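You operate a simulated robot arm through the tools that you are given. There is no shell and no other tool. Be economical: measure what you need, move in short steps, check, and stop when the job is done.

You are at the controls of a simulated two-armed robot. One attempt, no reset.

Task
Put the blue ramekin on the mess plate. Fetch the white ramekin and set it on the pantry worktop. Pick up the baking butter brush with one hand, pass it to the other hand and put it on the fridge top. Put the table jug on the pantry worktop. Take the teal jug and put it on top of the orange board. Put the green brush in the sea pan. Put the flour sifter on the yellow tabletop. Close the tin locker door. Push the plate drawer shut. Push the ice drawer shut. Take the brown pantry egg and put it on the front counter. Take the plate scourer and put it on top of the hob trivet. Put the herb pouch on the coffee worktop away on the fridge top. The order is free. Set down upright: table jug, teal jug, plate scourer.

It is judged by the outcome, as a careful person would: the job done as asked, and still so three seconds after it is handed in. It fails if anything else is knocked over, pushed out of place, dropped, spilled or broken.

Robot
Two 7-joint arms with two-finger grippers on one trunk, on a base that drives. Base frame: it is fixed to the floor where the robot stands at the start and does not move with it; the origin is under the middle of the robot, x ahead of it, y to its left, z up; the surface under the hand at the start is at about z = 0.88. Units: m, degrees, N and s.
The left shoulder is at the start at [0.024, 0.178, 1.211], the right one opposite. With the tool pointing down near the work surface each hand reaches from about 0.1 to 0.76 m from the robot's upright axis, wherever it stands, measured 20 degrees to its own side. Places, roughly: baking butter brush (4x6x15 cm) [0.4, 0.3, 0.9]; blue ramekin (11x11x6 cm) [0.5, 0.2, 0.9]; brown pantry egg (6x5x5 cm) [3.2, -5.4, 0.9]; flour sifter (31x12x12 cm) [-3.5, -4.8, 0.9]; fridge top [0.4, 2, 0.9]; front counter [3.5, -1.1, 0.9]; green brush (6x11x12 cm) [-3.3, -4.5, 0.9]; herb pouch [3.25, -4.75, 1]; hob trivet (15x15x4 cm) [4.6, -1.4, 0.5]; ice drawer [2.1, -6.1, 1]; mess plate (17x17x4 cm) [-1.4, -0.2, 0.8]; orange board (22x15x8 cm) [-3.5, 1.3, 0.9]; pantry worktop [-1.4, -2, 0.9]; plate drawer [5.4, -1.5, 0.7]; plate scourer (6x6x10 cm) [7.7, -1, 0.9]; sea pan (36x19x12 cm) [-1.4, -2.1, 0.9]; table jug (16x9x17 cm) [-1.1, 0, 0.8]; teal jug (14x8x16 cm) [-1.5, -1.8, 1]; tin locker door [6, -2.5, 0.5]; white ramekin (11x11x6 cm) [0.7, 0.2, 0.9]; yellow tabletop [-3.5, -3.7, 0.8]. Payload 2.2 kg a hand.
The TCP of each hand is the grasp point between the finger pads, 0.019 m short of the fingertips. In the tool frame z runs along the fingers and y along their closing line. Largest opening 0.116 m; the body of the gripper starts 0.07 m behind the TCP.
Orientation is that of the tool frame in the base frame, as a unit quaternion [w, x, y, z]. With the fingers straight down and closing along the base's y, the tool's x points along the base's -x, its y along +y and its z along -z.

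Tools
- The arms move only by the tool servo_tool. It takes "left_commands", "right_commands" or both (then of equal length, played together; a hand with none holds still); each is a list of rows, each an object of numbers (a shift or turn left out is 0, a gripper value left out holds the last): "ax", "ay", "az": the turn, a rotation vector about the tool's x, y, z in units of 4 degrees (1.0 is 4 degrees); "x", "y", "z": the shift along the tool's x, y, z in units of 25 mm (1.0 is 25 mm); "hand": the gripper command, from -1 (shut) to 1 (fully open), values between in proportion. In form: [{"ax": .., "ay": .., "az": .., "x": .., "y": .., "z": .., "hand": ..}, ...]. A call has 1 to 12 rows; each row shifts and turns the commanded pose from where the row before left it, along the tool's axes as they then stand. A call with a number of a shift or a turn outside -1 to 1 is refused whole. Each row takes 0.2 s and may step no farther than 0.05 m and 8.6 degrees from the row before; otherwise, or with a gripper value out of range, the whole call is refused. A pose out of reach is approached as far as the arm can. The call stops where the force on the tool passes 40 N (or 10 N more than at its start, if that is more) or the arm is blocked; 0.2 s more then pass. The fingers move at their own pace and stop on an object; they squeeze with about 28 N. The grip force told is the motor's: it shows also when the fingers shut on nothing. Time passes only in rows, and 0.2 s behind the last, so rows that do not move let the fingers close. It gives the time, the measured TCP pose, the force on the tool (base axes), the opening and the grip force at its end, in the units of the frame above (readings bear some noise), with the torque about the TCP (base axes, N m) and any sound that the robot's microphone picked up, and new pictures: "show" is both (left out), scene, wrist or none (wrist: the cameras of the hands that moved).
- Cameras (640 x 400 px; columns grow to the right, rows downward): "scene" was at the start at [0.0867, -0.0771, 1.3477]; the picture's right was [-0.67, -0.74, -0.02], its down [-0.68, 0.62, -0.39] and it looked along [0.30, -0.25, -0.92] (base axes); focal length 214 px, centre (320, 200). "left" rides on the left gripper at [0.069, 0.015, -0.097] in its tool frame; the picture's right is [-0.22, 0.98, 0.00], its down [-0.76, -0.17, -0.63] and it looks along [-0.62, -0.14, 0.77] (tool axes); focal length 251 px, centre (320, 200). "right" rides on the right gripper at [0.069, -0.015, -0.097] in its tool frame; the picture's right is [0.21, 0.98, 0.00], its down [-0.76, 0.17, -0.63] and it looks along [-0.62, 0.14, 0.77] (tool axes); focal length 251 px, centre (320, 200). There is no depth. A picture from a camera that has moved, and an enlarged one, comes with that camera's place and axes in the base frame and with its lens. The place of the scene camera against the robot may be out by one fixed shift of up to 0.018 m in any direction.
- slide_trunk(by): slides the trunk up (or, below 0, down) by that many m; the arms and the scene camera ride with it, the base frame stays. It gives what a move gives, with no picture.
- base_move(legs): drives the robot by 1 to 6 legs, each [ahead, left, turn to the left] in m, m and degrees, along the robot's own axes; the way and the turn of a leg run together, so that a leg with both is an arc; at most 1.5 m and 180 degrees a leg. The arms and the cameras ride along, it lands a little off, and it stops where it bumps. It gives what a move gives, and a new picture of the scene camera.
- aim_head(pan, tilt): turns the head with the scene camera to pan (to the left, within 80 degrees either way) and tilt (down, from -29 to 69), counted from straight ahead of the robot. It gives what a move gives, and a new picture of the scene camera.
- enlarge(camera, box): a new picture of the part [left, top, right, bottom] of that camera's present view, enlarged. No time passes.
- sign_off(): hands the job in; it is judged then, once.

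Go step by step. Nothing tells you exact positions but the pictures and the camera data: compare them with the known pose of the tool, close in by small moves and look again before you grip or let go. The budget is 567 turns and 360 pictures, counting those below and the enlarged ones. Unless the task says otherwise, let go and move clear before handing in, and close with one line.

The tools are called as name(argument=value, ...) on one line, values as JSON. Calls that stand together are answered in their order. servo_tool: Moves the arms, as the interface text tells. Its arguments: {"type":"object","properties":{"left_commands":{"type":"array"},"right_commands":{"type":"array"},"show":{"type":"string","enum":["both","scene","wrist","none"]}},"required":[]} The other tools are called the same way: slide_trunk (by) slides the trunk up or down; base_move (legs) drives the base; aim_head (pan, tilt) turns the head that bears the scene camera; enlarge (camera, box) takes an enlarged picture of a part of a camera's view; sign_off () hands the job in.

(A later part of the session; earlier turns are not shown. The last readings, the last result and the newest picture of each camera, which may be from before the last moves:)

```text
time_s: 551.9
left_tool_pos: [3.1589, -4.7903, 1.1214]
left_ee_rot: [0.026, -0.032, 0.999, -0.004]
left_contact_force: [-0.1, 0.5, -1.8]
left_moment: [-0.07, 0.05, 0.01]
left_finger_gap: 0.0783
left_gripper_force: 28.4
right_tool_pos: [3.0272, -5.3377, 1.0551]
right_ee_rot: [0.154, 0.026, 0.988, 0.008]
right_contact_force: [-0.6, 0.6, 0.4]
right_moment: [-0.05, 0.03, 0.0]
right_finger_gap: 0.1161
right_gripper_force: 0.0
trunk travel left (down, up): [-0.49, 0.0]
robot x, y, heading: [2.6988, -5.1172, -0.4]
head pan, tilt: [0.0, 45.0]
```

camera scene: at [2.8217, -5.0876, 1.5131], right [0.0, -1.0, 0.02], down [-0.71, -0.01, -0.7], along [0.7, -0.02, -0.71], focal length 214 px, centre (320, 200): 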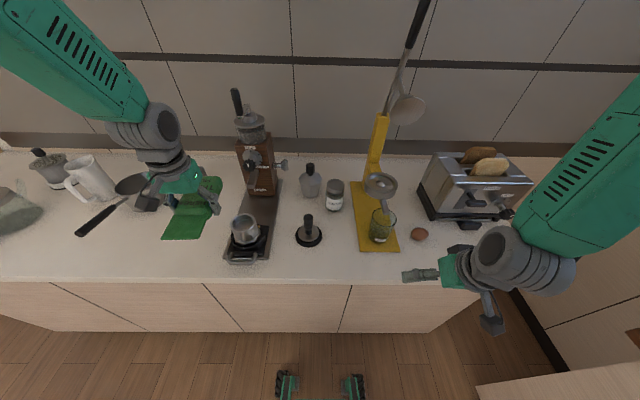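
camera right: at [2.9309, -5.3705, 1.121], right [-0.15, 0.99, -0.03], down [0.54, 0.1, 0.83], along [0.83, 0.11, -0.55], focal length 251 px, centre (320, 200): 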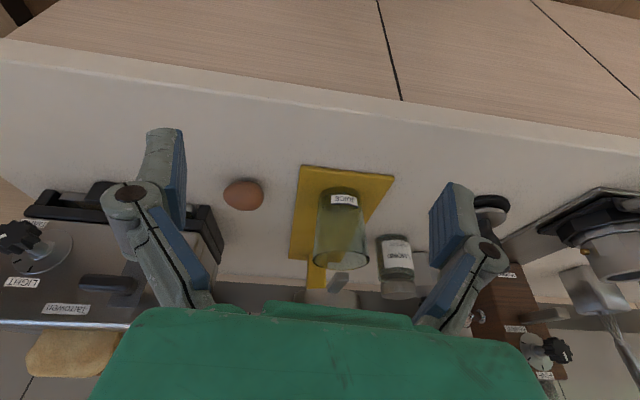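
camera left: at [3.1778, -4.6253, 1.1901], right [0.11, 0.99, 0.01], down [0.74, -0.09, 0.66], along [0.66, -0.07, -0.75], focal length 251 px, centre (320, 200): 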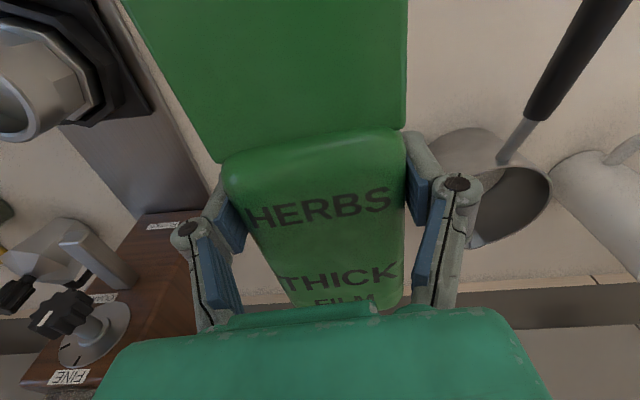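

Rocking of ±2 cm returned. I'll steady the robot by touching the free worktop just in front of the egg with the closed right fingertips (at about [3.15, -5.46]).

servo_tool(right_commands=[{"x": -0.6, "y": -0.42, "z": 0.17, "hand": -1}, {"x": -0.6, "y": -0.42, "z": 0.17}, {"x": -0.6, "y": -0.42, "z": 0.17}, {"x": -0.6, "y": -0.42, "z": 0.17}, {"x": -0.6, "y": -0.42, "z": 0.17}, {"x": -0.6, "y": -0.42, "z": 0.17}, {"x": -0.6, "y": -0.42, "z": 0.17}, {"x": -0.6, "y": -0.42, "z": 0.17}], show="none")

servo_tool(right_commands=[{"x": 0.25, "z": 0.8}, {"x": 0.25, "z": 0.8}, {"x": 0.25, "z": 0.8}, {"x": 0.25, "z": 0.8}, {"x": 0.2, "z": 0.6}], show="wrist")

```text
time_s: 553.7
left_tool_pos: [3.1593, -4.8282, 1.1245]
left_ee_rot: [0.022, -0.033, 0.999, 0.01]
left_contact_force: [-0.9, 0.9, -4.9]
left_moment: [-0.06, 0.03, 0.02]
left_finger_gap: 0.0786
left_gripper_force: 28.1
right_tool_pos: [3.1527, -5.4627, 1.0432]
right_ee_rot: [0.148, 0.029, 0.988, 0.021]
right_contact_force: [0.8, 0.2, -0.6]
right_moment: [0.0, -0.02, 0.03]
right_finger_gap: 0.0001
right_gripper_force: 28.1
trunk travel left (down, up): [-0.49, 0.0]
robot x, y, heading: [2.6943, -5.1326, 0.4]
head pan, tilt: [0.0, 45.0]
```

```text
time_s: 555.1
left_tool_pos: [3.1588, -4.7784, 1.1197]
left_ee_rot: [0.024, -0.034, 0.999, -0.005]
left_contact_force: [0.4, -0.5, -3.8]
left_moment: [0.06, 0.14, 0.0]
left_finger_gap: 0.0785
left_gripper_force: 27.5
right_tool_pos: [3.1459, -5.4123, 0.9581]
right_ee_rot: [0.151, 0.025, 0.988, 0.006]
right_contact_force: [-0.7, -0.9, -1.6]
right_moment: [0.0, -0.11, 0.02]
right_finger_gap: 0.0
right_gripper_force: 28.2
trunk travel left (down, up): [-0.49, 0.0]
robot x, y, heading: [2.6918, -5.1114, -0.4]
head pan, tilt: [0.0, 45.0]
stopped in row 5 (right hand): the arm was blocked; the commanded pose is now the measured one
camera right: at [3.0504, -5.4252, 1.0288], right [-0.16, 0.99, -0.05], down [0.54, 0.12, 0.83], along [0.83, 0.11, -0.55], focal length 251 px, centre (320, 200)
```

right: 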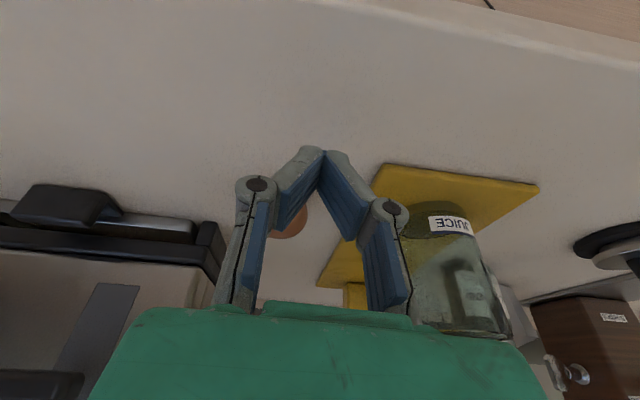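

servo_tool(right_commands=[{"x": 0.2, "z": 0.6}, {"x": 0.15, "z": 0.5}, {"x": 0.1, "z": 0.4}, {"x": 0.1, "z": 0.3}, {"x": 0.1, "z": 0.3}, {"x": 0.1, "z": 0.3}, {"x": 0.1, "z": 0.3}], show="none")

slide_trunk(by=0)

slide_trunk(by=0)

```text
time_s: 555.7
left_tool_pos: [3.1543, -4.7843, 1.1224]
left_ee_rot: [0.029, -0.033, 0.999, -0.007]
left_contact_force: [-0.6, 1.2, -3.1]
left_moment: [-0.11, 0.05, -0.02]
left_finger_gap: 0.0785
left_gripper_force: 28.0
right_tool_pos: [3.1437, -5.4203, 0.9392]
right_ee_rot: [0.156, 0.027, 0.987, 0.002]
right_contact_force: [0.0, 0.4, 1.0]
right_moment: [-0.04, 0.0, -0.02]
right_finger_gap: 0.0002
right_gripper_force: 28.3
trunk travel left (down, up): [-0.49, 0.0]
robot x, y, heading: [2.6964, -5.1207, 0.1]
head pan, tilt: [0.0, 45.0]
stopped in row 2 (right hand): the force on the tool passed its limit at 63 N (the readings are from after the stop); the commanded pose is now the measured one
```

```text
time_s: 556.2
left_tool_pos: [3.1557, -4.827, 1.1319]
left_ee_rot: [0.029, -0.028, 0.999, 0.009]
left_contact_force: [0.2, -2.3, -2.6]
left_moment: [0.1, 0.09, -0.01]
left_finger_gap: 0.0786
left_gripper_force: 28.3
right_tool_pos: [3.144, -5.4595, 0.9294]
right_ee_rot: [0.154, 0.032, 0.987, 0.017]
right_contact_force: [-1.0, -1.8, 0.4]
right_moment: [0.17, -0.04, 0.06]
right_finger_gap: 0.0
right_gripper_force: 27.7
trunk travel left (down, up): [-0.49, 0.0]
robot x, y, heading: [2.6966, -5.1276, -0.1]
head pan, tilt: [0.0, 45.0]
```

```text
time_s: 556.7
left_tool_pos: [3.1564, -4.7608, 1.1167]
left_ee_rot: [0.028, -0.034, 0.999, -0.015]
left_contact_force: [0.4, 2.2, -3.6]
left_moment: [-0.15, 0.06, 0.05]
left_finger_gap: 0.0784
left_gripper_force: 27.9
right_tool_pos: [3.1449, -5.4009, 0.9433]
right_ee_rot: [0.157, 0.024, 0.987, -0.004]
right_contact_force: [-0.1, 1.6, 0.6]
right_moment: [-0.2, 0.03, -0.04]
right_finger_gap: 0.0
right_gripper_force: 28.7
trunk travel left (down, up): [-0.49, 0.0]
robot x, y, heading: [2.6984, -5.1132, 0.1]
head pan, tilt: [0.0, 45.0]
```

servo_tool(right_commands=[{"x": 0.1, "z": 0.3}, {"x": 0.1, "z": 0.3}, {"x": 0.1, "z": 0.3}, {"x": 0.05, "z": 0.2}, {"x": 0.05, "z": 0.2}, {"x": 0.05, "z": 0.2}], show="none")

servo_tool(right_commands=[{"x": 0.05, "z": 0.25}, {"x": 0}, {"x": 0}], show="none")

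slide_trunk(by=0)

slide_trunk(by=0)

```text
time_s: 557.3
left_tool_pos: [3.1427, -4.8525, 1.1439]
left_ee_rot: [0.035, -0.028, 0.999, 0.02]
left_contact_force: [-1.4, -1.7, -2.3]
left_moment: [0.09, 0.0, -0.03]
left_finger_gap: 0.0785
left_gripper_force: 27.9
right_tool_pos: [3.1432, -5.4693, 0.9225]
right_ee_rot: [0.167, 0.029, 0.985, 0.036]
right_contact_force: [10.5, 17.4, 48.7]
right_moment: [0.18, -0.06, -0.01]
right_finger_gap: 0.0
right_gripper_force: 28.3
trunk travel left (down, up): [-0.49, 0.0]
robot x, y, heading: [2.6964, -5.1344, -0.1]
head pan, tilt: [0.0, 45.0]
stopped in row 2 (right hand): the force on the tool passed its limit at 84 N (the readings are from after the stop); the commanded pose is now the measured one
```

```text
time_s: 557.6
left_tool_pos: [3.1564, -4.7957, 1.1221]
left_ee_rot: [0.027, -0.031, 0.999, -0.002]
left_contact_force: [-0.6, 1.5, -2.8]
left_moment: [-0.1, 0.15, 0.02]
left_finger_gap: 0.0786
left_gripper_force: 28.0
right_tool_pos: [3.1503, -5.4343, 0.9261]
right_ee_rot: [0.162, 0.03, 0.986, 0.004]
right_contact_force: [0.5, 1.1, 0.1]
right_moment: [-0.09, 0.05, -0.04]
right_finger_gap: 0.0001
right_gripper_force: 28.5
trunk travel left (down, up): [-0.49, 0.0]
robot x, y, heading: [2.6971, -5.1269, -0.3]
head pan, tilt: [0.0, 45.0]
stopped in row 1 (right hand): the force on the tool passed its limit at 84 N (the readings are from after the stop); the commanded pose is now the measured one
```

```text
time_s: 558.1
left_tool_pos: [3.1498, -4.8458, 1.1392]
left_ee_rot: [0.034, -0.026, 0.999, 0.015]
left_contact_force: [1.0, -1.9, -2.5]
left_moment: [0.12, 0.12, -0.03]
left_finger_gap: 0.0786
left_gripper_force: 28.4
right_tool_pos: [3.1449, -5.4718, 0.9216]
right_ee_rot: [0.166, 0.035, 0.985, 0.022]
right_contact_force: [-5.6, 13.5, 27.7]
right_moment: [0.25, 0.27, -0.09]
right_finger_gap: 0.0001
right_gripper_force: 28.0
trunk travel left (down, up): [-0.49, 0.0]
robot x, y, heading: [2.6973, -5.1332, -0.2]
head pan, tilt: [0.0, 45.0]
```

```text
time_s: 558.6
left_tool_pos: [3.1526, -4.794, 1.1248]
left_ee_rot: [0.03, -0.03, 0.999, -0.004]
left_contact_force: [0.0, 1.6, -2.4]
left_moment: [-0.14, 0.09, 0.02]
left_finger_gap: 0.0783
left_gripper_force: 28.4
right_tool_pos: [3.1482, -5.4312, 0.9286]
right_ee_rot: [0.164, 0.029, 0.986, 0.002]
right_contact_force: [0.0, 1.1, 0.2]
right_moment: [-0.1, -0.01, -0.02]
right_finger_gap: 0.0002
right_gripper_force: 27.9
trunk travel left (down, up): [-0.49, 0.0]
robot x, y, heading: [2.6985, -5.1298, -0.3]
head pan, tilt: [0.0, 45.0]
```

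servo_tool(right_commands=[{"x": 0.05, "z": 0.3}], show="none")

servo_tool(right_commands=[{"x": 0.05, "z": 0.3}], show="none")

slide_trunk(by=0)

slide_trunk(by=0)

```text
time_s: 559.0
left_tool_pos: [3.1414, -4.8419, 1.1409]
left_ee_rot: [0.034, -0.026, 0.999, 0.016]
left_contact_force: [-0.3, -1.5, -2.4]
left_moment: [0.11, 0.07, 0.02]
left_finger_gap: 0.0784
left_gripper_force: 27.6
right_tool_pos: [3.1455, -5.4635, 0.9215]
right_ee_rot: [0.174, 0.032, 0.984, 0.026]
right_contact_force: [5.5, 21.0, 38.3]
right_moment: [0.34, 0.07, -0.07]
right_finger_gap: 0.0002
right_gripper_force: 28.4
trunk travel left (down, up): [-0.49, 0.0]
robot x, y, heading: [2.6989, -5.1326, -0.1]
head pan, tilt: [0.0, 45.0]
stopped in row 1 (right hand): the force on the tool passed its limit at 57 N (the readings are from after the stop); the commanded pose is now the measured one
```

```text
time_s: 559.3
left_tool_pos: [3.1469, -4.8254, 1.1324]
left_ee_rot: [0.031, -0.029, 0.999, 0.008]
left_contact_force: [0.7, 0.3, -3.6]
left_moment: [-0.06, 0.11, 0.0]
left_finger_gap: 0.0786
left_gripper_force: 28.2
right_tool_pos: [3.1485, -5.4547, 0.9229]
right_ee_rot: [0.172, 0.031, 0.984, 0.017]
right_contact_force: [-0.1, -1.3, 0.7]
right_moment: [0.19, 0.03, 0.08]
right_finger_gap: 0.0001
right_gripper_force: 28.7
trunk travel left (down, up): [-0.49, 0.0]
robot x, y, heading: [2.6969, -5.13, -0.2]
head pan, tilt: [0.0, 45.0]
stopped in row 1 (right hand): the force on the tool passed its limit at 72 N (the readings are from after the stop); the commanded pose is now the measured one
```

```text
time_s: 559.8
left_tool_pos: [3.1423, -4.8342, 1.1363]
left_ee_rot: [0.033, -0.029, 0.999, 0.01]
left_contact_force: [-0.2, -0.7, -2.7]
left_moment: [0.01, 0.1, -0.01]
left_finger_gap: 0.0783
left_gripper_force: 28.0
right_tool_pos: [3.1466, -5.4612, 0.921]
right_ee_rot: [0.173, 0.031, 0.984, 0.022]
right_contact_force: [0.7, 6.0, 10.3]
right_moment: [0.09, 0.05, 0.0]
right_finger_gap: 0.0001
right_gripper_force: 28.6
trunk travel left (down, up): [-0.49, 0.0]
robot x, y, heading: [2.6966, -5.1322, -0.1]
head pan, tilt: [0.0, 45.0]
```

```text
time_s: 560.3
left_tool_pos: [3.1447, -4.8277, 1.1352]
left_ee_rot: [0.032, -0.027, 0.999, 0.009]
left_contact_force: [-0.6, -0.2, -3.4]
left_moment: [-0.01, 0.07, -0.04]
left_finger_gap: 0.0783
left_gripper_force: 27.7
right_tool_pos: [3.1482, -5.4584, 0.9215]
right_ee_rot: [0.172, 0.033, 0.984, 0.019]
right_contact_force: [-0.6, -5.6, 13.3]
right_moment: [-0.18, 0.06, 0.01]
right_finger_gap: 0.0
right_gripper_force: 28.3
trunk travel left (down, up): [-0.49, 0.0]
robot x, y, heading: [2.6983, -5.1297, -0.4]
head pan, tilt: [0.0, 45.0]
```

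Steady now (surface z ≈ 0.903). I lift slightly, open to 8 cm and move over the egg.

servo_tool(right_commands=[{"x": -0.15, "z": -0.4}, {"x": -0.2, "z": -0.5}, {"x": -0.25, "z": -0.7, "y": 0.05}, {"x": -0.25, "z": -0.7, "y": 0.1}, {"x": -0.1, "z": -0.3, "hand": 0.4}, {"x": -0.5, "y": 0.17, "z": 0.2}, {"x": -0.55, "y": 0.18, "z": 0.2}, {"x": -0.55, "y": 0.18, "z": 0.2}, {"x": -0.55, "y": 0.18, "z": 0.2}, {"x": -0.55, "y": 0.18, "z": 0.2}, {"x": -0.5, "y": 0.18, "z": 0.2}], show="both")

```text
time_s: 562.7
left_tool_pos: [3.1463, -4.8304, 1.1355]
left_ee_rot: [0.032, -0.028, 0.999, 0.01]
left_contact_force: [-0.9, -0.1, -2.9]
left_moment: [-0.03, 0.1, 0.01]
left_finger_gap: 0.0785
left_gripper_force: 27.6
right_tool_pos: [3.2348, -5.4353, 0.9899]
right_ee_rot: [0.172, 0.031, 0.984, 0.019]
right_contact_force: [0.5, 0.4, 0.7]
right_moment: [0.03, -0.02, 0.01]
right_finger_gap: 0.0809
right_gripper_force: 0.1
trunk travel left (down, up): [-0.49, 0.0]
robot x, y, heading: [2.6956, -5.1328, -0.4]
head pan, tilt: [0.0, 45.0]
camera scene: at [2.8239, -5.1273, 1.5148], right [0.0, -1.0, 0.0], down [-0.71, 0.0, -0.7], along [0.7, 0.0, -0.71], focal length 214 px, centre (320, 200)
camera right: at [3.137, -5.4484, 1.0574], right [-0.15, 0.99, -0.02], down [0.51, 0.1, 0.86], along [0.85, 0.11, -0.51], focal length 251 px, centre (320, 200)
```

scene: 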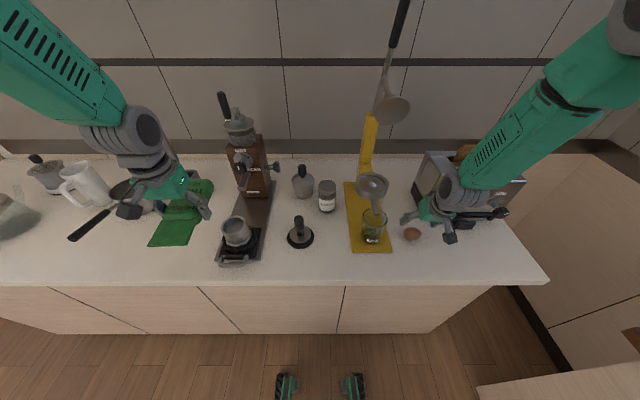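
right: 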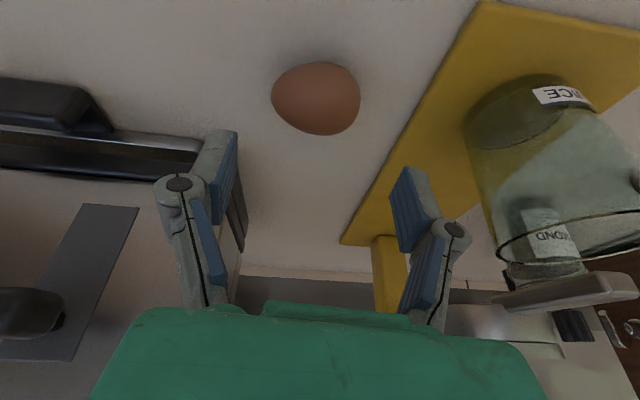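

Egg is at about [3.233, -5.440], right under the hand. Descend vertically.

servo_tool(right_commands=[{"x": 0.2, "z": 0.56, "y": -0.15}, {"x": 0.2, "z": 0.56}, {"x": 0.2, "z": 0.56}, {"x": 0.2, "z": 0.5}], show="wrist")

```text
time_s: 563.7
left_tool_pos: [3.1466, -4.83, 1.1339]
left_ee_rot: [0.033, -0.028, 0.999, 0.009]
left_contact_force: [0.4, 0.0, -2.4]
left_moment: [-0.01, 0.09, 0.01]
left_finger_gap: 0.0785
left_gripper_force: 27.8
right_tool_pos: [3.2367, -5.4376, 0.9316]
right_ee_rot: [0.172, 0.031, 0.984, 0.019]
right_contact_force: [0.6, -0.6, -0.4]
right_moment: [0.0, -0.02, 0.0]
right_finger_gap: 0.0812
right_gripper_force: 0.1
trunk travel left (down, up): [-0.49, 0.0]
robot x, y, heading: [2.6976, -5.131, -0.1]
head pan, tilt: [0.0, 45.0]
camera right: at [3.1371, -5.4512, 0.9993], right [-0.15, 0.99, -0.02], down [0.5, 0.1, 0.86], along [0.85, 0.11, -0.51], focal length 251 px, centre (320, 200)
```

right: 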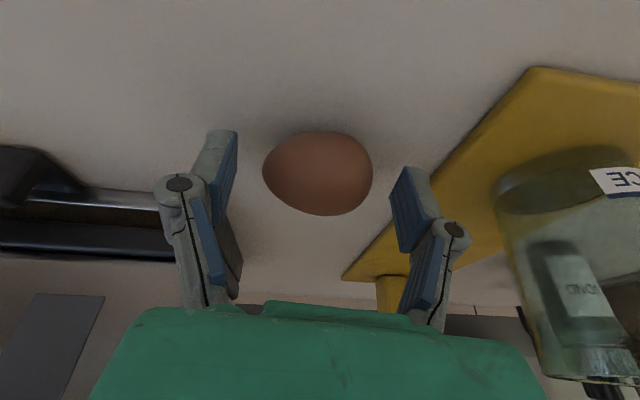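

Egg centred. I close gently in steps, watching the grip force.

servo_tool(right_commands=[{"x": 0.2, "z": 0.15, "hand": 0.2}, {"hand": 0.05}, {"hand": -0.02}, {"hand": -0.08}, {"hand": -0.12}], show="wrist")

```text
time_s: 564.9
left_tool_pos: [3.146, -4.8298, 1.1357]
left_ee_rot: [0.032, -0.029, 0.999, 0.009]
left_contact_force: [0.1, -0.3, -2.9]
left_moment: [0.0, 0.06, -0.01]
left_finger_gap: 0.0785
left_gripper_force: 28.1
right_tool_pos: [3.2319, -5.4368, 0.9262]
right_ee_rot: [0.172, 0.031, 0.984, 0.02]
right_contact_force: [0.1, 0.0, -0.1]
right_moment: [0.04, -0.01, -0.02]
right_finger_gap: 0.0545
right_gripper_force: 12.2
trunk travel left (down, up): [-0.49, 0.0]
robot x, y, heading: [2.6981, -5.1299, -0.1]
head pan, tilt: [0.0, 45.0]
camera right: at [3.1332, -5.4502, 0.9941], right [-0.15, 0.99, -0.02], down [0.51, 0.1, 0.86], along [0.85, 0.11, -0.51], focal length 251 px, centre (320, 200)
```

right: 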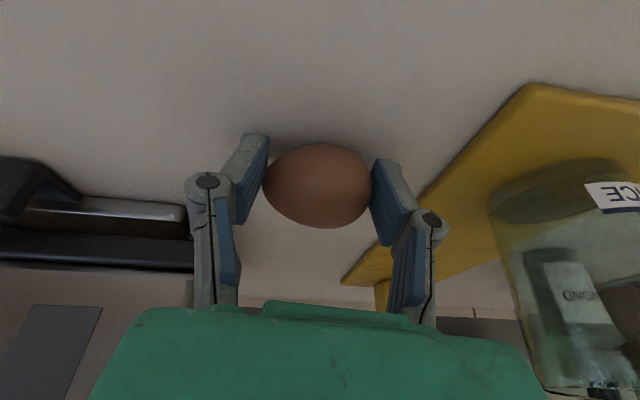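

Egg held with a gentle 12 N. Lift slowly.

servo_tool(right_commands=[{"hand": -0.16}, {"x": -0.1, "z": -0.25}, {"x": -0.15, "z": -0.45}, {"x": -0.2, "z": -0.6}, {"x": -0.2, "z": -0.6}, {"x": -0.2, "z": -0.6}, {"x": -0.2, "z": -0.6}, {"x": -0.2, "z": -0.6}], show="wrist")

```text
time_s: 566.7
left_tool_pos: [3.1446, -4.8292, 1.1357]
left_ee_rot: [0.033, -0.028, 0.999, 0.01]
left_contact_force: [-0.1, 0.4, -3.0]
left_moment: [0.0, 0.09, -0.05]
left_finger_gap: 0.0784
left_gripper_force: 28.0
right_tool_pos: [3.2299, -5.4409, 1.0242]
right_ee_rot: [0.172, 0.031, 0.984, 0.019]
right_contact_force: [-1.0, -0.1, -1.1]
right_moment: [-0.01, -0.01, -0.02]
right_finger_gap: 0.0544
right_gripper_force: 11.7
trunk travel left (down, up): [-0.49, 0.0]
robot x, y, heading: [2.6983, -5.1354, -0.2]
head pan, tilt: [0.0, 45.0]
camera right: at [3.1315, -5.4551, 1.0912], right [-0.15, 0.99, -0.02], down [0.51, 0.1, 0.86], along [0.85, 0.11, -0.51], focal length 251 px, centre (320, 200)
```

right: 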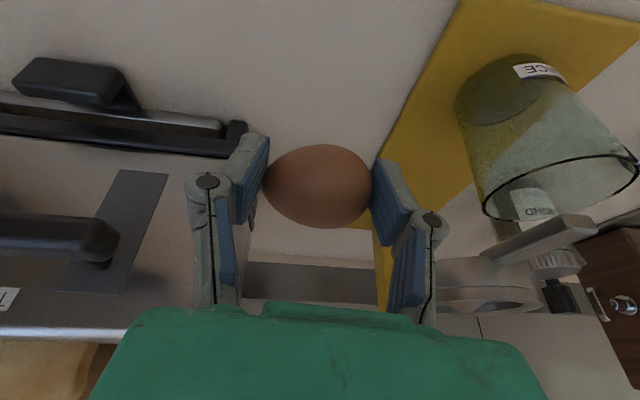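

Egg is held. I bring it in, back off, turn north and drive toward the front counter.

servo_tool(right_commands=[{"x": 0.3, "z": -0.4}, {"x": 0.5, "z": -0.5}, {"x": 0.6, "z": -0.5}, {"x": 0.6, "z": -0.4}, {"x": 0.6, "z": -0.3}, {"x": 0.6, "z": -0.2}, {"x": 0.5, "z": -0.2}], show="none")

base_move(legs=[[-0.35, 0, 0], [0, 0, 90], [1.3, 0, 0], [1.0, 0, 0]])

aim_head(pan=-20, tilt=22)

```text
time_s: 568.3
left_tool_pos: [3.1453, -4.8294, 1.1357]
left_ee_rot: [0.031, -0.029, 0.999, 0.01]
left_contact_force: [0.8, 1.3, -3.1]
left_moment: [0.04, 0.06, -0.03]
left_finger_gap: 0.0786
left_gripper_force: 28.4
right_tool_pos: [3.1207, -5.4369, 1.0534]
right_ee_rot: [0.172, 0.032, 0.984, 0.019]
right_contact_force: [0.5, 0.3, -1.3]
right_moment: [-0.04, 0.01, 0.01]
right_finger_gap: 0.0541
right_gripper_force: 11.9
trunk travel left (down, up): [-0.49, 0.0]
robot x, y, heading: [2.6951, -5.1329, 0.1]
head pan, tilt: [0.0, 45.0]
```

```text
time_s: 585.3
left_tool_pos: [1.9844, -2.3914, 1.1362]
left_ee_rot: [-0.015, 0.741, -0.671, -0.03]
left_contact_force: [0.1, -0.1, -1.9]
left_moment: [-0.06, -0.03, -0.02]
left_finger_gap: 0.0784
left_gripper_force: 28.2
right_tool_pos: [2.5924, -2.39, 1.0525]
right_ee_rot: [0.105, -0.688, 0.704, 0.138]
right_contact_force: [-0.2, 0.6, 0.5]
right_moment: [-0.04, 0.01, -0.01]
right_finger_gap: 0.0538
right_gripper_force: 12.4
trunk travel left (down, up): [-0.49, 0.0]
robot x, y, heading: [2.3055, -2.8254, 92.4]
head pan, tilt: [0.0, 45.0]
camera scene: at [2.2992, -2.6966, 1.5149], right [1.0, 0.04, 0.0], down [0.03, -0.71, -0.7], along [-0.03, 0.7, -0.71], focal length 214 px, centre (320, 200)
```

scene: 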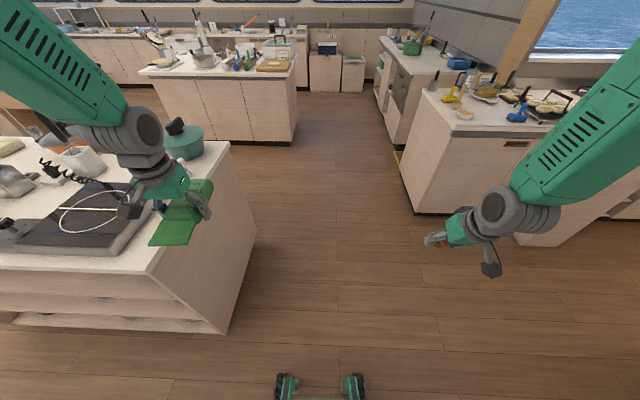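

```text
time_s: 586.2
left_tool_pos: [1.9855, -2.3941, 1.1366]
left_ee_rot: [-0.017, 0.741, -0.67, -0.031]
left_contact_force: [-0.5, 0.5, -3.0]
left_moment: [-0.1, -0.02, 0.0]
left_finger_gap: 0.0784
left_gripper_force: 28.0
right_tool_pos: [2.5929, -2.3925, 1.0536]
right_ee_rot: [0.105, -0.689, 0.704, 0.139]
right_contact_force: [-0.4, 1.0, 0.1]
right_moment: [-0.02, -0.05, 0.02]
right_finger_gap: 0.0534
right_gripper_force: 12.0
trunk travel left (down, up): [-0.49, 0.0]
robot x, y, heading: [2.3058, -2.8236, 92.0]
head pan, tilt: [-20.0, 22.0]
camera scene: at [2.3304, -2.6887, 1.5502], right [0.95, -0.31, 0.0], down [-0.11, -0.36, -0.93], along [0.28, 0.88, -0.38], focal length 214 px, centre (320, 200)
```

scene: 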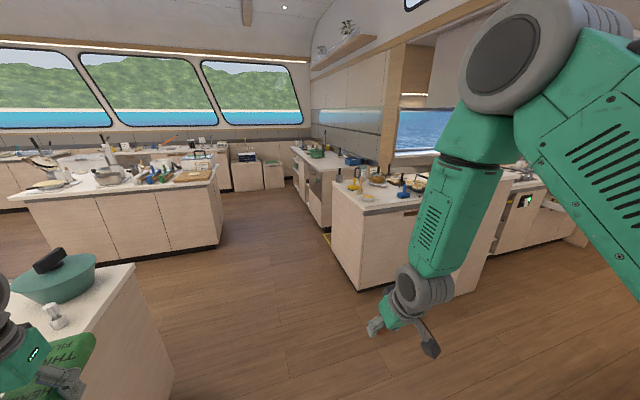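

The front counter is at right-ahead (west side x ≈ 3.0, y -1.5…-0.8). I drive up and face it.

base_move(legs=[[1.0, 0, -2], [0.65, 0, 0], [0, 0, -90]])

aim_head(pan=-10, tilt=40)

```text
time_s: 598.4
left_tool_pos: [2.7198, -0.8733, 1.1368]
left_ee_rot: [0.034, -0.026, 0.999, 0.009]
left_contact_force: [0.4, 0.4, -3.8]
left_moment: [0.0, 0.08, 0.0]
left_finger_gap: 0.0785
left_gripper_force: 28.0
right_tool_pos: [2.6943, -1.4803, 1.0538]
right_ee_rot: [0.174, 0.033, 0.984, 0.019]
right_contact_force: [-0.2, -0.4, -0.6]
right_moment: [0.0, 0.03, 0.01]
right_finger_gap: 0.0531
right_gripper_force: 11.6
trunk travel left (down, up): [-0.49, 0.0]
robot x, y, heading: [2.2704, -1.1757, -0.3]
head pan, tilt: [-20.0, 22.0]
camera scene: at [2.4052, -1.2011, 1.5502], right [-0.35, -0.94, 0.0], down [-0.35, 0.13, -0.93], along [0.87, -0.32, -0.38], focal length 214 px, centre (320, 200)
```

scene: 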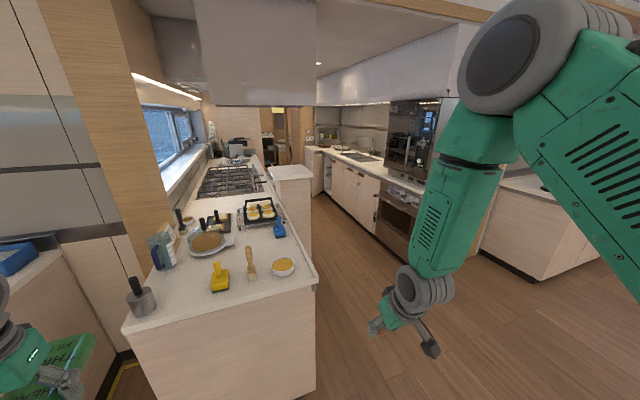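

```text
time_s: 599.2
left_tool_pos: [2.7158, -0.8736, 1.1384]
left_ee_rot: [0.035, -0.028, 0.999, 0.01]
left_contact_force: [0.6, -0.6, -2.1]
left_moment: [0.0, 0.06, 0.05]
left_finger_gap: 0.0784
left_gripper_force: 27.5
right_tool_pos: [2.6888, -1.4808, 1.0543]
right_ee_rot: [0.174, 0.033, 0.984, 0.019]
right_contact_force: [0.2, -0.5, -1.2]
right_moment: [-0.01, 0.01, 0.01]
right_finger_gap: 0.0529
right_gripper_force: 11.7
trunk travel left (down, up): [-0.49, 0.0]
robot x, y, heading: [2.2707, -1.1713, -0.2]
head pan, tilt: [-10.0, 40.0]
camera scene: at [2.4014, -1.1846, 1.5222], right [-0.18, -0.98, 0.0], down [-0.63, 0.12, -0.76], along [0.75, -0.14, -0.65], focal length 214 px, centre (320, 200)
```

scene: 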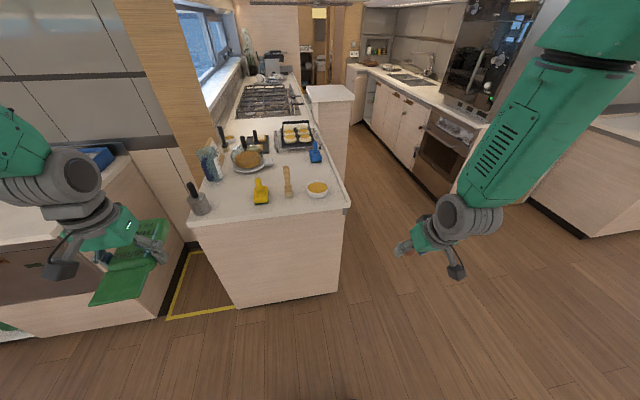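

The near end of the front counter has some brushes and a butter bowl. I go closer and look for a safe free spot.

base_move(legs=[[0.27, 0, 0]])

enlarge(camera="scene", box=[160, 110, 400, 290])

```text
time_s: 601.2
left_tool_pos: [2.9856, -0.8734, 1.1367]
left_ee_rot: [0.036, -0.029, 0.999, 0.01]
left_contact_force: [-0.5, 0.0, -3.2]
left_moment: [0.0, 0.09, 0.03]
left_finger_gap: 0.0787
left_gripper_force: 28.1
right_tool_pos: [2.9607, -1.4808, 1.0552]
right_ee_rot: [0.175, 0.032, 0.984, 0.02]
right_contact_force: [0.2, -0.4, -1.2]
right_moment: [-0.03, -0.01, 0.03]
right_finger_gap: 0.053
right_gripper_force: 11.8
trunk travel left (down, up): [-0.49, 0.0]
robot x, y, heading: [2.5459, -1.1756, -0.1]
head pan, tilt: [-10.0, 40.0]
camera scene: at [2.6706, -1.1853, 1.5223], right [-0.18, -0.98, 0.0], down [-0.63, 0.11, -0.76], along [0.75, -0.14, -0.64], focal length 214 px, centre (320, 200)
```

scene: 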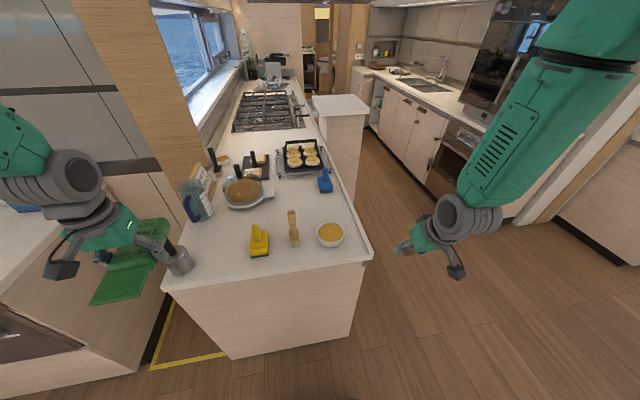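

```text
2.22 times, centred on (280, 200) of scene
camera zoom: at [2.6706, -1.1853, 1.5223], right [-0.18, -0.98, 0.0], down [-0.63, 0.11, -0.76], along [0.75, -0.14, -0.64], focal length 477 px, centre (409, 200)
```

zoom: 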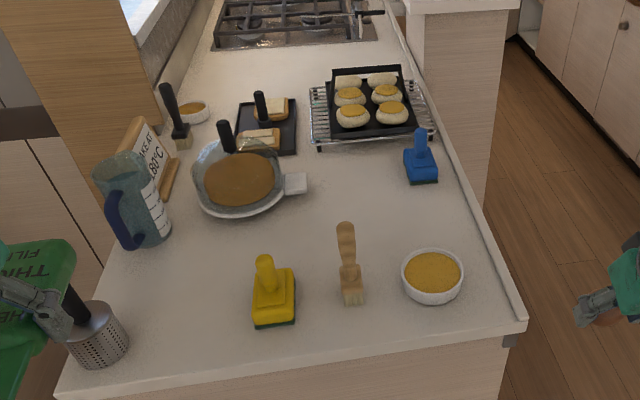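

I choose a free spot behind the bowl and wooden brush, at about [3.31, -1.27]. I drive 8 cm closer, raise the egg, and straighten the hand's pitch.

base_move(legs=[[0.08, 0, 0]])

servo_tool(right_commands=[{"z": -0.6, "x": -0.2}, {"z": -0.8, "x": -0.3, "ay": 0.8}, {"z": -0.8, "x": -0.3, "ay": 0.8}, {"z": -0.8, "x": -0.2, "ay": 0.8}, {"z": -0.5, "x": -0.2, "ay": 0.6}, {"x": -0.8, "y": 0.6}, {"x": -0.8, "y": 0.6}, {"x": -0.8, "y": 0.6}, {"x": -0.8, "y": 0.6}, {"x": -0.8, "y": 0.6}, {"x": -0.8, "y": 0.6}], show="both")

```text
time_s: 602.2
left_tool_pos: [3.0596, -0.874, 1.1405]
left_ee_rot: [0.038, -0.027, 0.999, 0.01]
left_contact_force: [-0.6, -0.3, -2.7]
left_moment: [-0.03, 0.05, -0.02]
left_finger_gap: 0.0786
left_gripper_force: 28.2
right_tool_pos: [3.0362, -1.4826, 1.0588]
right_ee_rot: [0.178, 0.033, 0.983, 0.02]
right_contact_force: [-0.3, 0.0, -0.6]
right_moment: [-0.02, 0.01, 0.01]
right_finger_gap: 0.0529
right_gripper_force: 12.0
trunk travel left (down, up): [-0.49, 0.0]
robot x, y, heading: [2.622, -1.1746, -0.2]
head pan, tilt: [-10.0, 40.0]
camera scene: at [2.7446, -1.1864, 1.5229], right [-0.18, -0.98, 0.0], down [-0.63, 0.12, -0.77], along [0.76, -0.14, -0.64], focal length 214 px, centre (320, 200)
```

scene: 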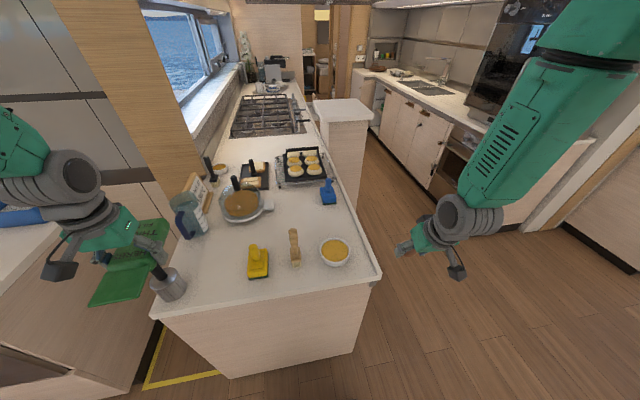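

```text
time_s: 604.6
left_tool_pos: [3.0621, -0.8739, 1.1394]
left_ee_rot: [0.036, -0.027, 0.999, 0.01]
left_contact_force: [-0.2, -0.5, -2.2]
left_moment: [-0.01, 0.08, 0.0]
left_finger_gap: 0.0784
left_gripper_force: 28.6
right_tool_pos: [3.1657, -1.4047, 1.1712]
right_ee_rot: [0.073, 0.031, 0.997, 0.022]
right_contact_force: [-1.0, -0.4, -0.6]
right_moment: [-0.04, 0.03, 0.03]
right_finger_gap: 0.0525
right_gripper_force: 11.9
trunk travel left (down, up): [-0.49, 0.0]
robot x, y, heading: [2.624, -1.1758, -0.2]
head pan, tilt: [-10.0, 40.0]
camera scene: at [2.7537, -1.1852, 1.522], right [-0.18, -0.98, 0.0], down [-0.64, 0.12, -0.76], along [0.75, -0.14, -0.65], focal length 214 px, centre (320, 200)
camera right: at [3.0826, -1.4192, 1.2568], right [-0.15, 0.99, 0.02], down [0.66, 0.09, 0.74], along [0.73, 0.13, -0.67], focal length 251 px, centre (320, 200)
```

scene: 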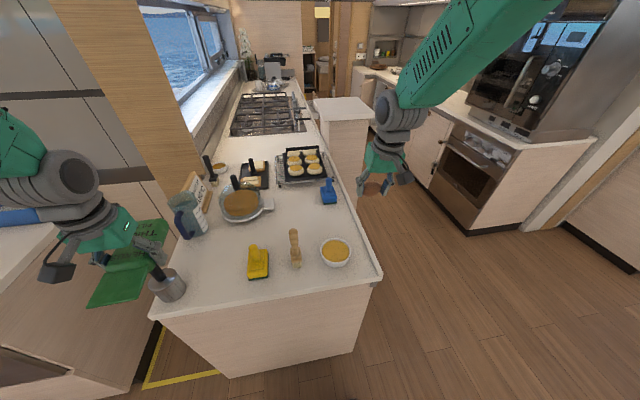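
right: 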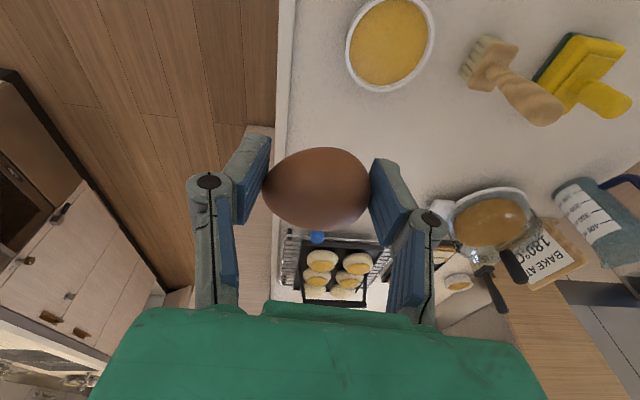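

servo_tool(right_commands=[{"x": -0.6, "y": 0.5, "z": 0.1}, {"x": -0.68, "y": 0.7, "z": 0.13}, {"x": -0.68, "y": 0.7, "z": 0.13}, {"x": -0.68, "y": 0.7, "z": 0.13}, {"x": -0.68, "y": 0.7, "z": 0.13}, {"x": -0.68, "y": 0.7, "z": 0.13}, {"x": -0.68, "y": 0.8, "z": 0.13}, {"x": -0.68, "y": 0.7, "z": 0.13}], show="wrist")

```text
time_s: 606.4
left_tool_pos: [3.0634, -0.8725, 1.1401]
left_ee_rot: [0.037, -0.027, 0.999, 0.009]
left_contact_force: [-0.2, 0.3, -2.8]
left_moment: [0.01, 0.09, 0.01]
left_finger_gap: 0.0783
left_gripper_force: 28.3
right_tool_pos: [3.3104, -1.2744, 1.1704]
right_ee_rot: [0.071, 0.03, 0.997, 0.022]
right_contact_force: [-0.4, -0.2, -0.4]
right_moment: [0.05, 0.04, -0.02]
right_finger_gap: 0.0527
right_gripper_force: 11.7
trunk travel left (down, up): [-0.49, 0.0]
robot x, y, heading: [2.6241, -1.1757, -0.2]
head pan, tilt: [-10.0, 40.0]
camera right: at [3.2279, -1.2895, 1.2565], right [-0.15, 0.99, 0.02], down [0.67, 0.09, 0.74], along [0.73, 0.13, -0.67], focal length 251 px, centre (320, 200)
```

right: 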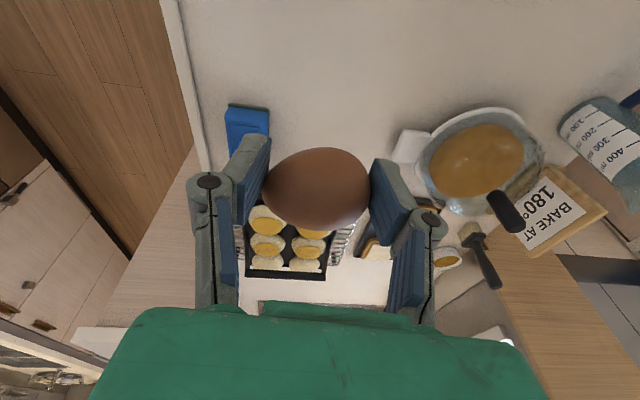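

The spot below is clear. Descend to just above the surface.

servo_tool(right_commands=[{"z": 0.6, "x": 0.1, "y": -0.03}, {"z": 0.85, "x": 0.13, "y": -0.04}, {"z": 0.85, "x": 0.13, "y": -0.04}, {"z": 0.85, "x": 0.13, "y": -0.04}, {"z": 0.85, "x": 0.13, "y": -0.04}, {"z": 0.85, "x": 0.13, "y": -0.04}, {"z": 0.85, "x": 0.13, "y": -0.04}, {"z": 0.85, "x": 0.13, "y": -0.04}, {"z": 0.85, "x": 0.13, "y": -0.04}, {"z": 0.5, "x": 0.07}], show="wrist")

```text
time_s: 608.6
left_tool_pos: [3.0632, -0.8729, 1.1384]
left_ee_rot: [0.036, -0.026, 0.999, 0.008]
left_contact_force: [0.2, 0.3, -2.4]
left_moment: [0.01, 0.1, -0.01]
left_finger_gap: 0.0785
left_gripper_force: 28.2
right_tool_pos: [3.3089, -1.2724, 0.9715]
right_ee_rot: [0.073, 0.031, 0.997, 0.023]
right_contact_force: [-0.1, -0.1, -0.1]
right_moment: [-0.01, 0.0, 0.01]
right_finger_gap: 0.0528
right_gripper_force: 11.8
trunk travel left (down, up): [-0.49, 0.0]
robot x, y, heading: [2.6267, -1.1749, -0.4]
head pan, tilt: [-10.0, 40.0]
camera right: at [3.2252, -1.2877, 1.0572], right [-0.15, 0.99, 0.02], down [0.66, 0.09, 0.74], along [0.73, 0.13, -0.67], focal length 251 px, centre (320, 200)
```

right: 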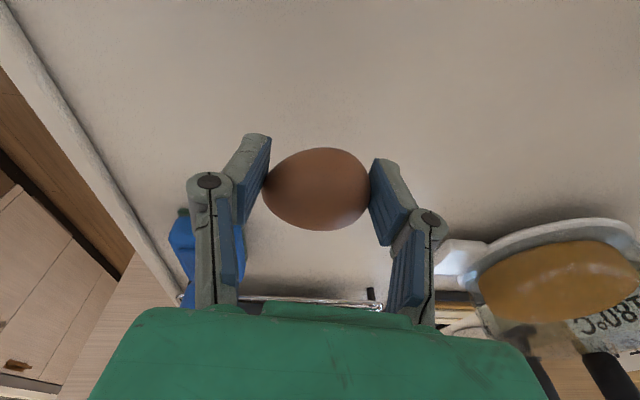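

Continue down in small steps until light contact.

servo_tool(right_commands=[{"z": 0.3, "x": 0.05}, {"z": 0.3, "x": 0.05}, {"z": 0.2, "x": 0.03}, {"z": 0.15}, {"z": 0.15}], show="none")

servo_tool(right_commands=[{"z": 0.12}, {"z": 0.12}], show="wrist")

```text
time_s: 609.8
left_tool_pos: [3.063, -0.8743, 1.1403]
left_ee_rot: [0.037, -0.028, 0.999, 0.008]
left_contact_force: [-0.7, 0.3, -2.5]
left_moment: [0.0, 0.08, -0.01]
left_finger_gap: 0.0785
left_gripper_force: 28.4
right_tool_pos: [3.3097, -1.2717, 0.9441]
right_ee_rot: [0.072, 0.031, 0.997, 0.023]
right_contact_force: [0.2, 0.3, 0.0]
right_moment: [0.0, 0.01, 0.01]
right_finger_gap: 0.0526
right_gripper_force: 11.7
trunk travel left (down, up): [-0.49, 0.0]
robot x, y, heading: [2.6277, -1.1744, -0.3]
head pan, tilt: [-10.0, 40.0]
```

```text
time_s: 610.4
left_tool_pos: [3.0627, -0.8726, 1.1397]
left_ee_rot: [0.036, -0.028, 0.999, 0.009]
left_contact_force: [0.9, 0.3, -2.7]
left_moment: [0.0, 0.1, -0.01]
left_finger_gap: 0.0785
left_gripper_force: 28.2
right_tool_pos: [3.311, -1.2717, 0.9389]
right_ee_rot: [0.073, 0.032, 0.997, 0.021]
right_contact_force: [1.0, 0.0, 0.1]
right_moment: [0.0, 0.06, 0.0]
right_finger_gap: 0.0524
right_gripper_force: 12.1
trunk travel left (down, up): [-0.49, 0.0]
robot x, y, heading: [2.6264, -1.1725, -0.4]
head pan, tilt: [-10.0, 40.0]
camera right: at [3.2276, -1.2864, 1.0248], right [-0.15, 0.99, 0.02], down [0.66, 0.09, 0.74], along [0.73, 0.13, -0.67], focal length 251 px, centre (320, 200)
```

right: 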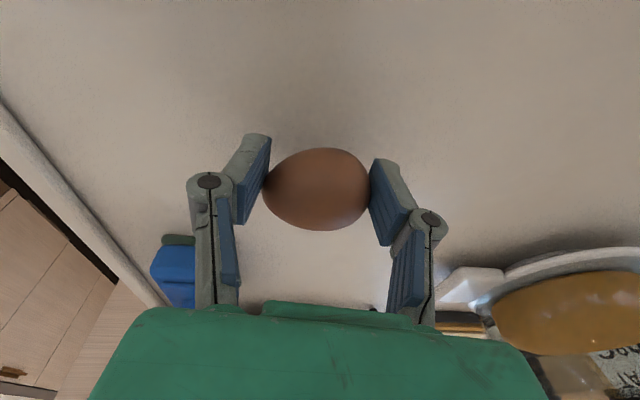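

servo_tool(right_commands=[{"z": 0.12}, {"z": 0.12}, {"z": 0.12}], show="none")

servo_tool(right_commands=[{"z": 0.12}, {"z": 0.12}], show="none")

```text
time_s: 611.2
left_tool_pos: [3.0634, -0.8741, 1.139]
left_ee_rot: [0.037, -0.028, 0.999, 0.009]
left_contact_force: [-0.2, -0.8, -2.4]
left_moment: [-0.02, 0.11, 0.0]
left_finger_gap: 0.0785
left_gripper_force: 27.8
right_tool_pos: [3.3124, -1.2709, 0.9299]
right_ee_rot: [0.072, 0.031, 0.997, 0.022]
right_contact_force: [0.2, 0.2, -1.0]
right_moment: [-0.01, 0.04, 0.01]
right_finger_gap: 0.0522
right_gripper_force: 12.0
trunk travel left (down, up): [-0.49, 0.0]
robot x, y, heading: [2.6241, -1.1765, -0.3]
head pan, tilt: [-10.0, 40.0]
```

```text
time_s: 611.8
left_tool_pos: [3.0616, -0.8753, 1.1392]
left_ee_rot: [0.038, -0.027, 0.999, 0.008]
left_contact_force: [-0.2, -0.2, -2.2]
left_moment: [0.0, 0.1, 0.01]
left_finger_gap: 0.0784
left_gripper_force: 28.4
right_tool_pos: [3.3132, -1.2712, 0.9253]
right_ee_rot: [0.074, 0.032, 0.997, 0.022]
right_contact_force: [0.1, 0.0, 9.7]
right_moment: [0.04, -0.1, -0.03]
right_finger_gap: 0.0521
right_gripper_force: 11.8
trunk travel left (down, up): [-0.49, 0.0]
robot x, y, heading: [2.6216, -1.1766, -0.4]
head pan, tilt: [-10.0, 40.0]
```

Light contact (10 N). I release the egg slowly.

servo_tool(right_commands=[{"z": -0.05, "hand": -0.1}, {"hand": -0.06}, {"hand": -0.03}, {"hand": 0.0}, {"hand": 0.05}, {"hand": 0.12}, {"hand": 0.2}, {"hand": 0.3}, {"hand": 0.3}], show="wrist")

```text
time_s: 613.8
left_tool_pos: [3.062, -0.8727, 1.1396]
left_ee_rot: [0.037, -0.027, 0.999, 0.009]
left_contact_force: [-0.2, 0.0, -2.6]
left_moment: [-0.02, 0.07, 0.01]
left_finger_gap: 0.0786
left_gripper_force: 28.2
right_tool_pos: [3.3135, -1.272, 0.9245]
right_ee_rot: [0.073, 0.031, 0.997, 0.022]
right_contact_force: [0.4, -0.5, 0.2]
right_moment: [0.0, 0.0, -0.01]
right_finger_gap: 0.0754
right_gripper_force: 0.0
trunk travel left (down, up): [-0.49, 0.0]
robot x, y, heading: [2.6249, -1.177, -0.2]
head pan, tilt: [-10.0, 40.0]
camera right: at [3.2304, -1.2863, 1.0103], right [-0.15, 0.99, 0.02], down [0.66, 0.09, 0.74], along [0.73, 0.13, -0.67], focal length 251 px, centre (320, 200)
```

right: 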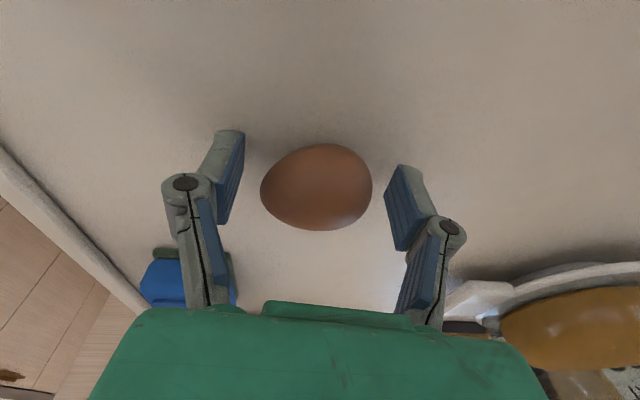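

The egg lies at rest on the front counter. I lift the hand straight up and check again.

servo_tool(right_commands=[{"z": -0.4, "x": -0.05}, {"z": -0.7, "x": -0.1}, {"z": -0.8, "x": -0.1}, {"z": -0.8, "x": -0.1}, {"z": -0.8, "x": -0.1}, {"z": -0.8, "x": -0.1}, {"z": -0.8, "x": -0.1}, {"z": -0.8, "x": -0.1}], show="wrist")

```text
time_s: 615.6
left_tool_pos: [3.0625, -0.8733, 1.1407]
left_ee_rot: [0.037, -0.027, 0.999, 0.009]
left_contact_force: [-0.6, -0.5, -3.1]
left_moment: [-0.02, 0.1, 0.01]
left_finger_gap: 0.0784
left_gripper_force: 28.0
right_tool_pos: [3.3072, -1.2785, 1.0746]
right_ee_rot: [0.073, 0.031, 0.997, 0.023]
right_contact_force: [-0.8, 0.2, 0.5]
right_moment: [0.06, -0.01, 0.01]
right_finger_gap: 0.0753
right_gripper_force: 0.1
trunk travel left (down, up): [-0.49, 0.0]
robot x, y, heading: [2.6256, -1.1749, -0.6]
head pan, tilt: [-10.0, 40.0]
camera right: at [3.2249, -1.2933, 1.1598], right [-0.15, 0.99, 0.02], down [0.66, 0.09, 0.74], along [0.73, 0.13, -0.67], focal length 251 px, centre (320, 200)
```

right: 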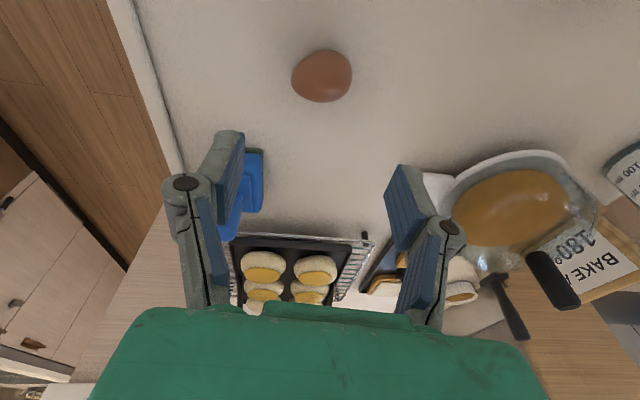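

Egg is safely placed. Now the pouch: I retract the right hand and drive around to the fridge (north-west).

servo_tool(right_commands=[{"z": -0.8, "x": -0.1}, {"z": -0.8, "x": -0.1}, {"z": -0.8}, {"z": -0.8}, {"x": 0.8}, {"x": 0.9}, {"x": 0.9}, {"x": 0.9}, {"x": 0.9}, {"x": 0.9}, {"x": 0.9}, {"x": 0.7}], show="none")

base_move(legs=[[-0.3, 0, 0], [0, 0, 90], [1.15, 0, 0], [1.1, 0, 0], [0, 0, 90], [1.45, 0, 0]])

```text
time_s: 618.2
left_tool_pos: [3.0629, -0.8729, 1.1392]
left_ee_rot: [0.038, -0.028, 0.999, 0.009]
left_contact_force: [0.0, -0.3, -2.5]
left_moment: [-0.02, 0.08, -0.01]
left_finger_gap: 0.0783
left_gripper_force: 28.1
right_tool_pos: [3.1322, -1.271, 1.1299]
right_ee_rot: [0.074, 0.031, 0.997, 0.023]
right_contact_force: [0.0, 0.0, -0.4]
right_moment: [0.01, 0.0, -0.02]
right_finger_gap: 0.0754
right_gripper_force: 0.0
trunk travel left (down, up): [-0.49, 0.0]
robot x, y, heading: [2.6232, -1.1739, -0.5]
head pan, tilt: [-10.0, 40.0]
```

```text
time_s: 645.5
left_tool_pos: [0.4448, 0.6834, 1.1387]
left_ee_rot: [0.01, 0.997, 0.062, -0.037]
left_contact_force: [0.6, -0.3, -2.5]
left_moment: [0.05, -0.07, 0.0]
left_finger_gap: 0.0785
left_gripper_force: 27.9
right_tool_pos: [0.3454, 1.0758, 1.1301]
right_ee_rot: [0.025, 0.997, 0.005, -0.073]
right_contact_force: [0.3, -0.6, 0.2]
right_moment: [-0.01, -0.02, 0.02]
right_finger_gap: 0.0756
right_gripper_force: 0.1
trunk travel left (down, up): [-0.49, 0.0]
robot x, y, heading: [0.8582, 1.0183, -176.5]
head pan, tilt: [-10.0, 40.0]
camera scene: at [0.7302, 1.022, 1.5222], right [0.11, 0.99, 0.0], down [0.64, -0.07, -0.76], along [-0.76, 0.09, -0.65], focal length 214 px, centre (320, 200)
```

scene: 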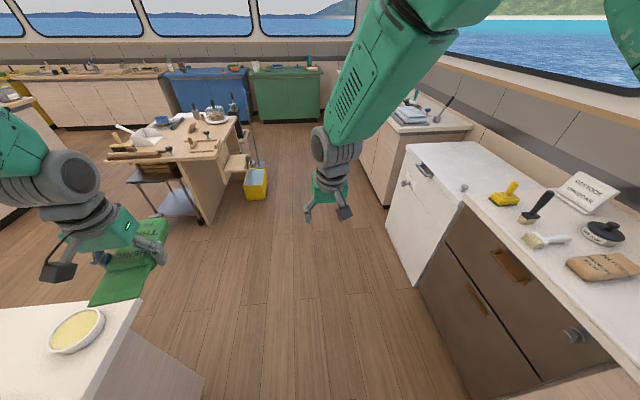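

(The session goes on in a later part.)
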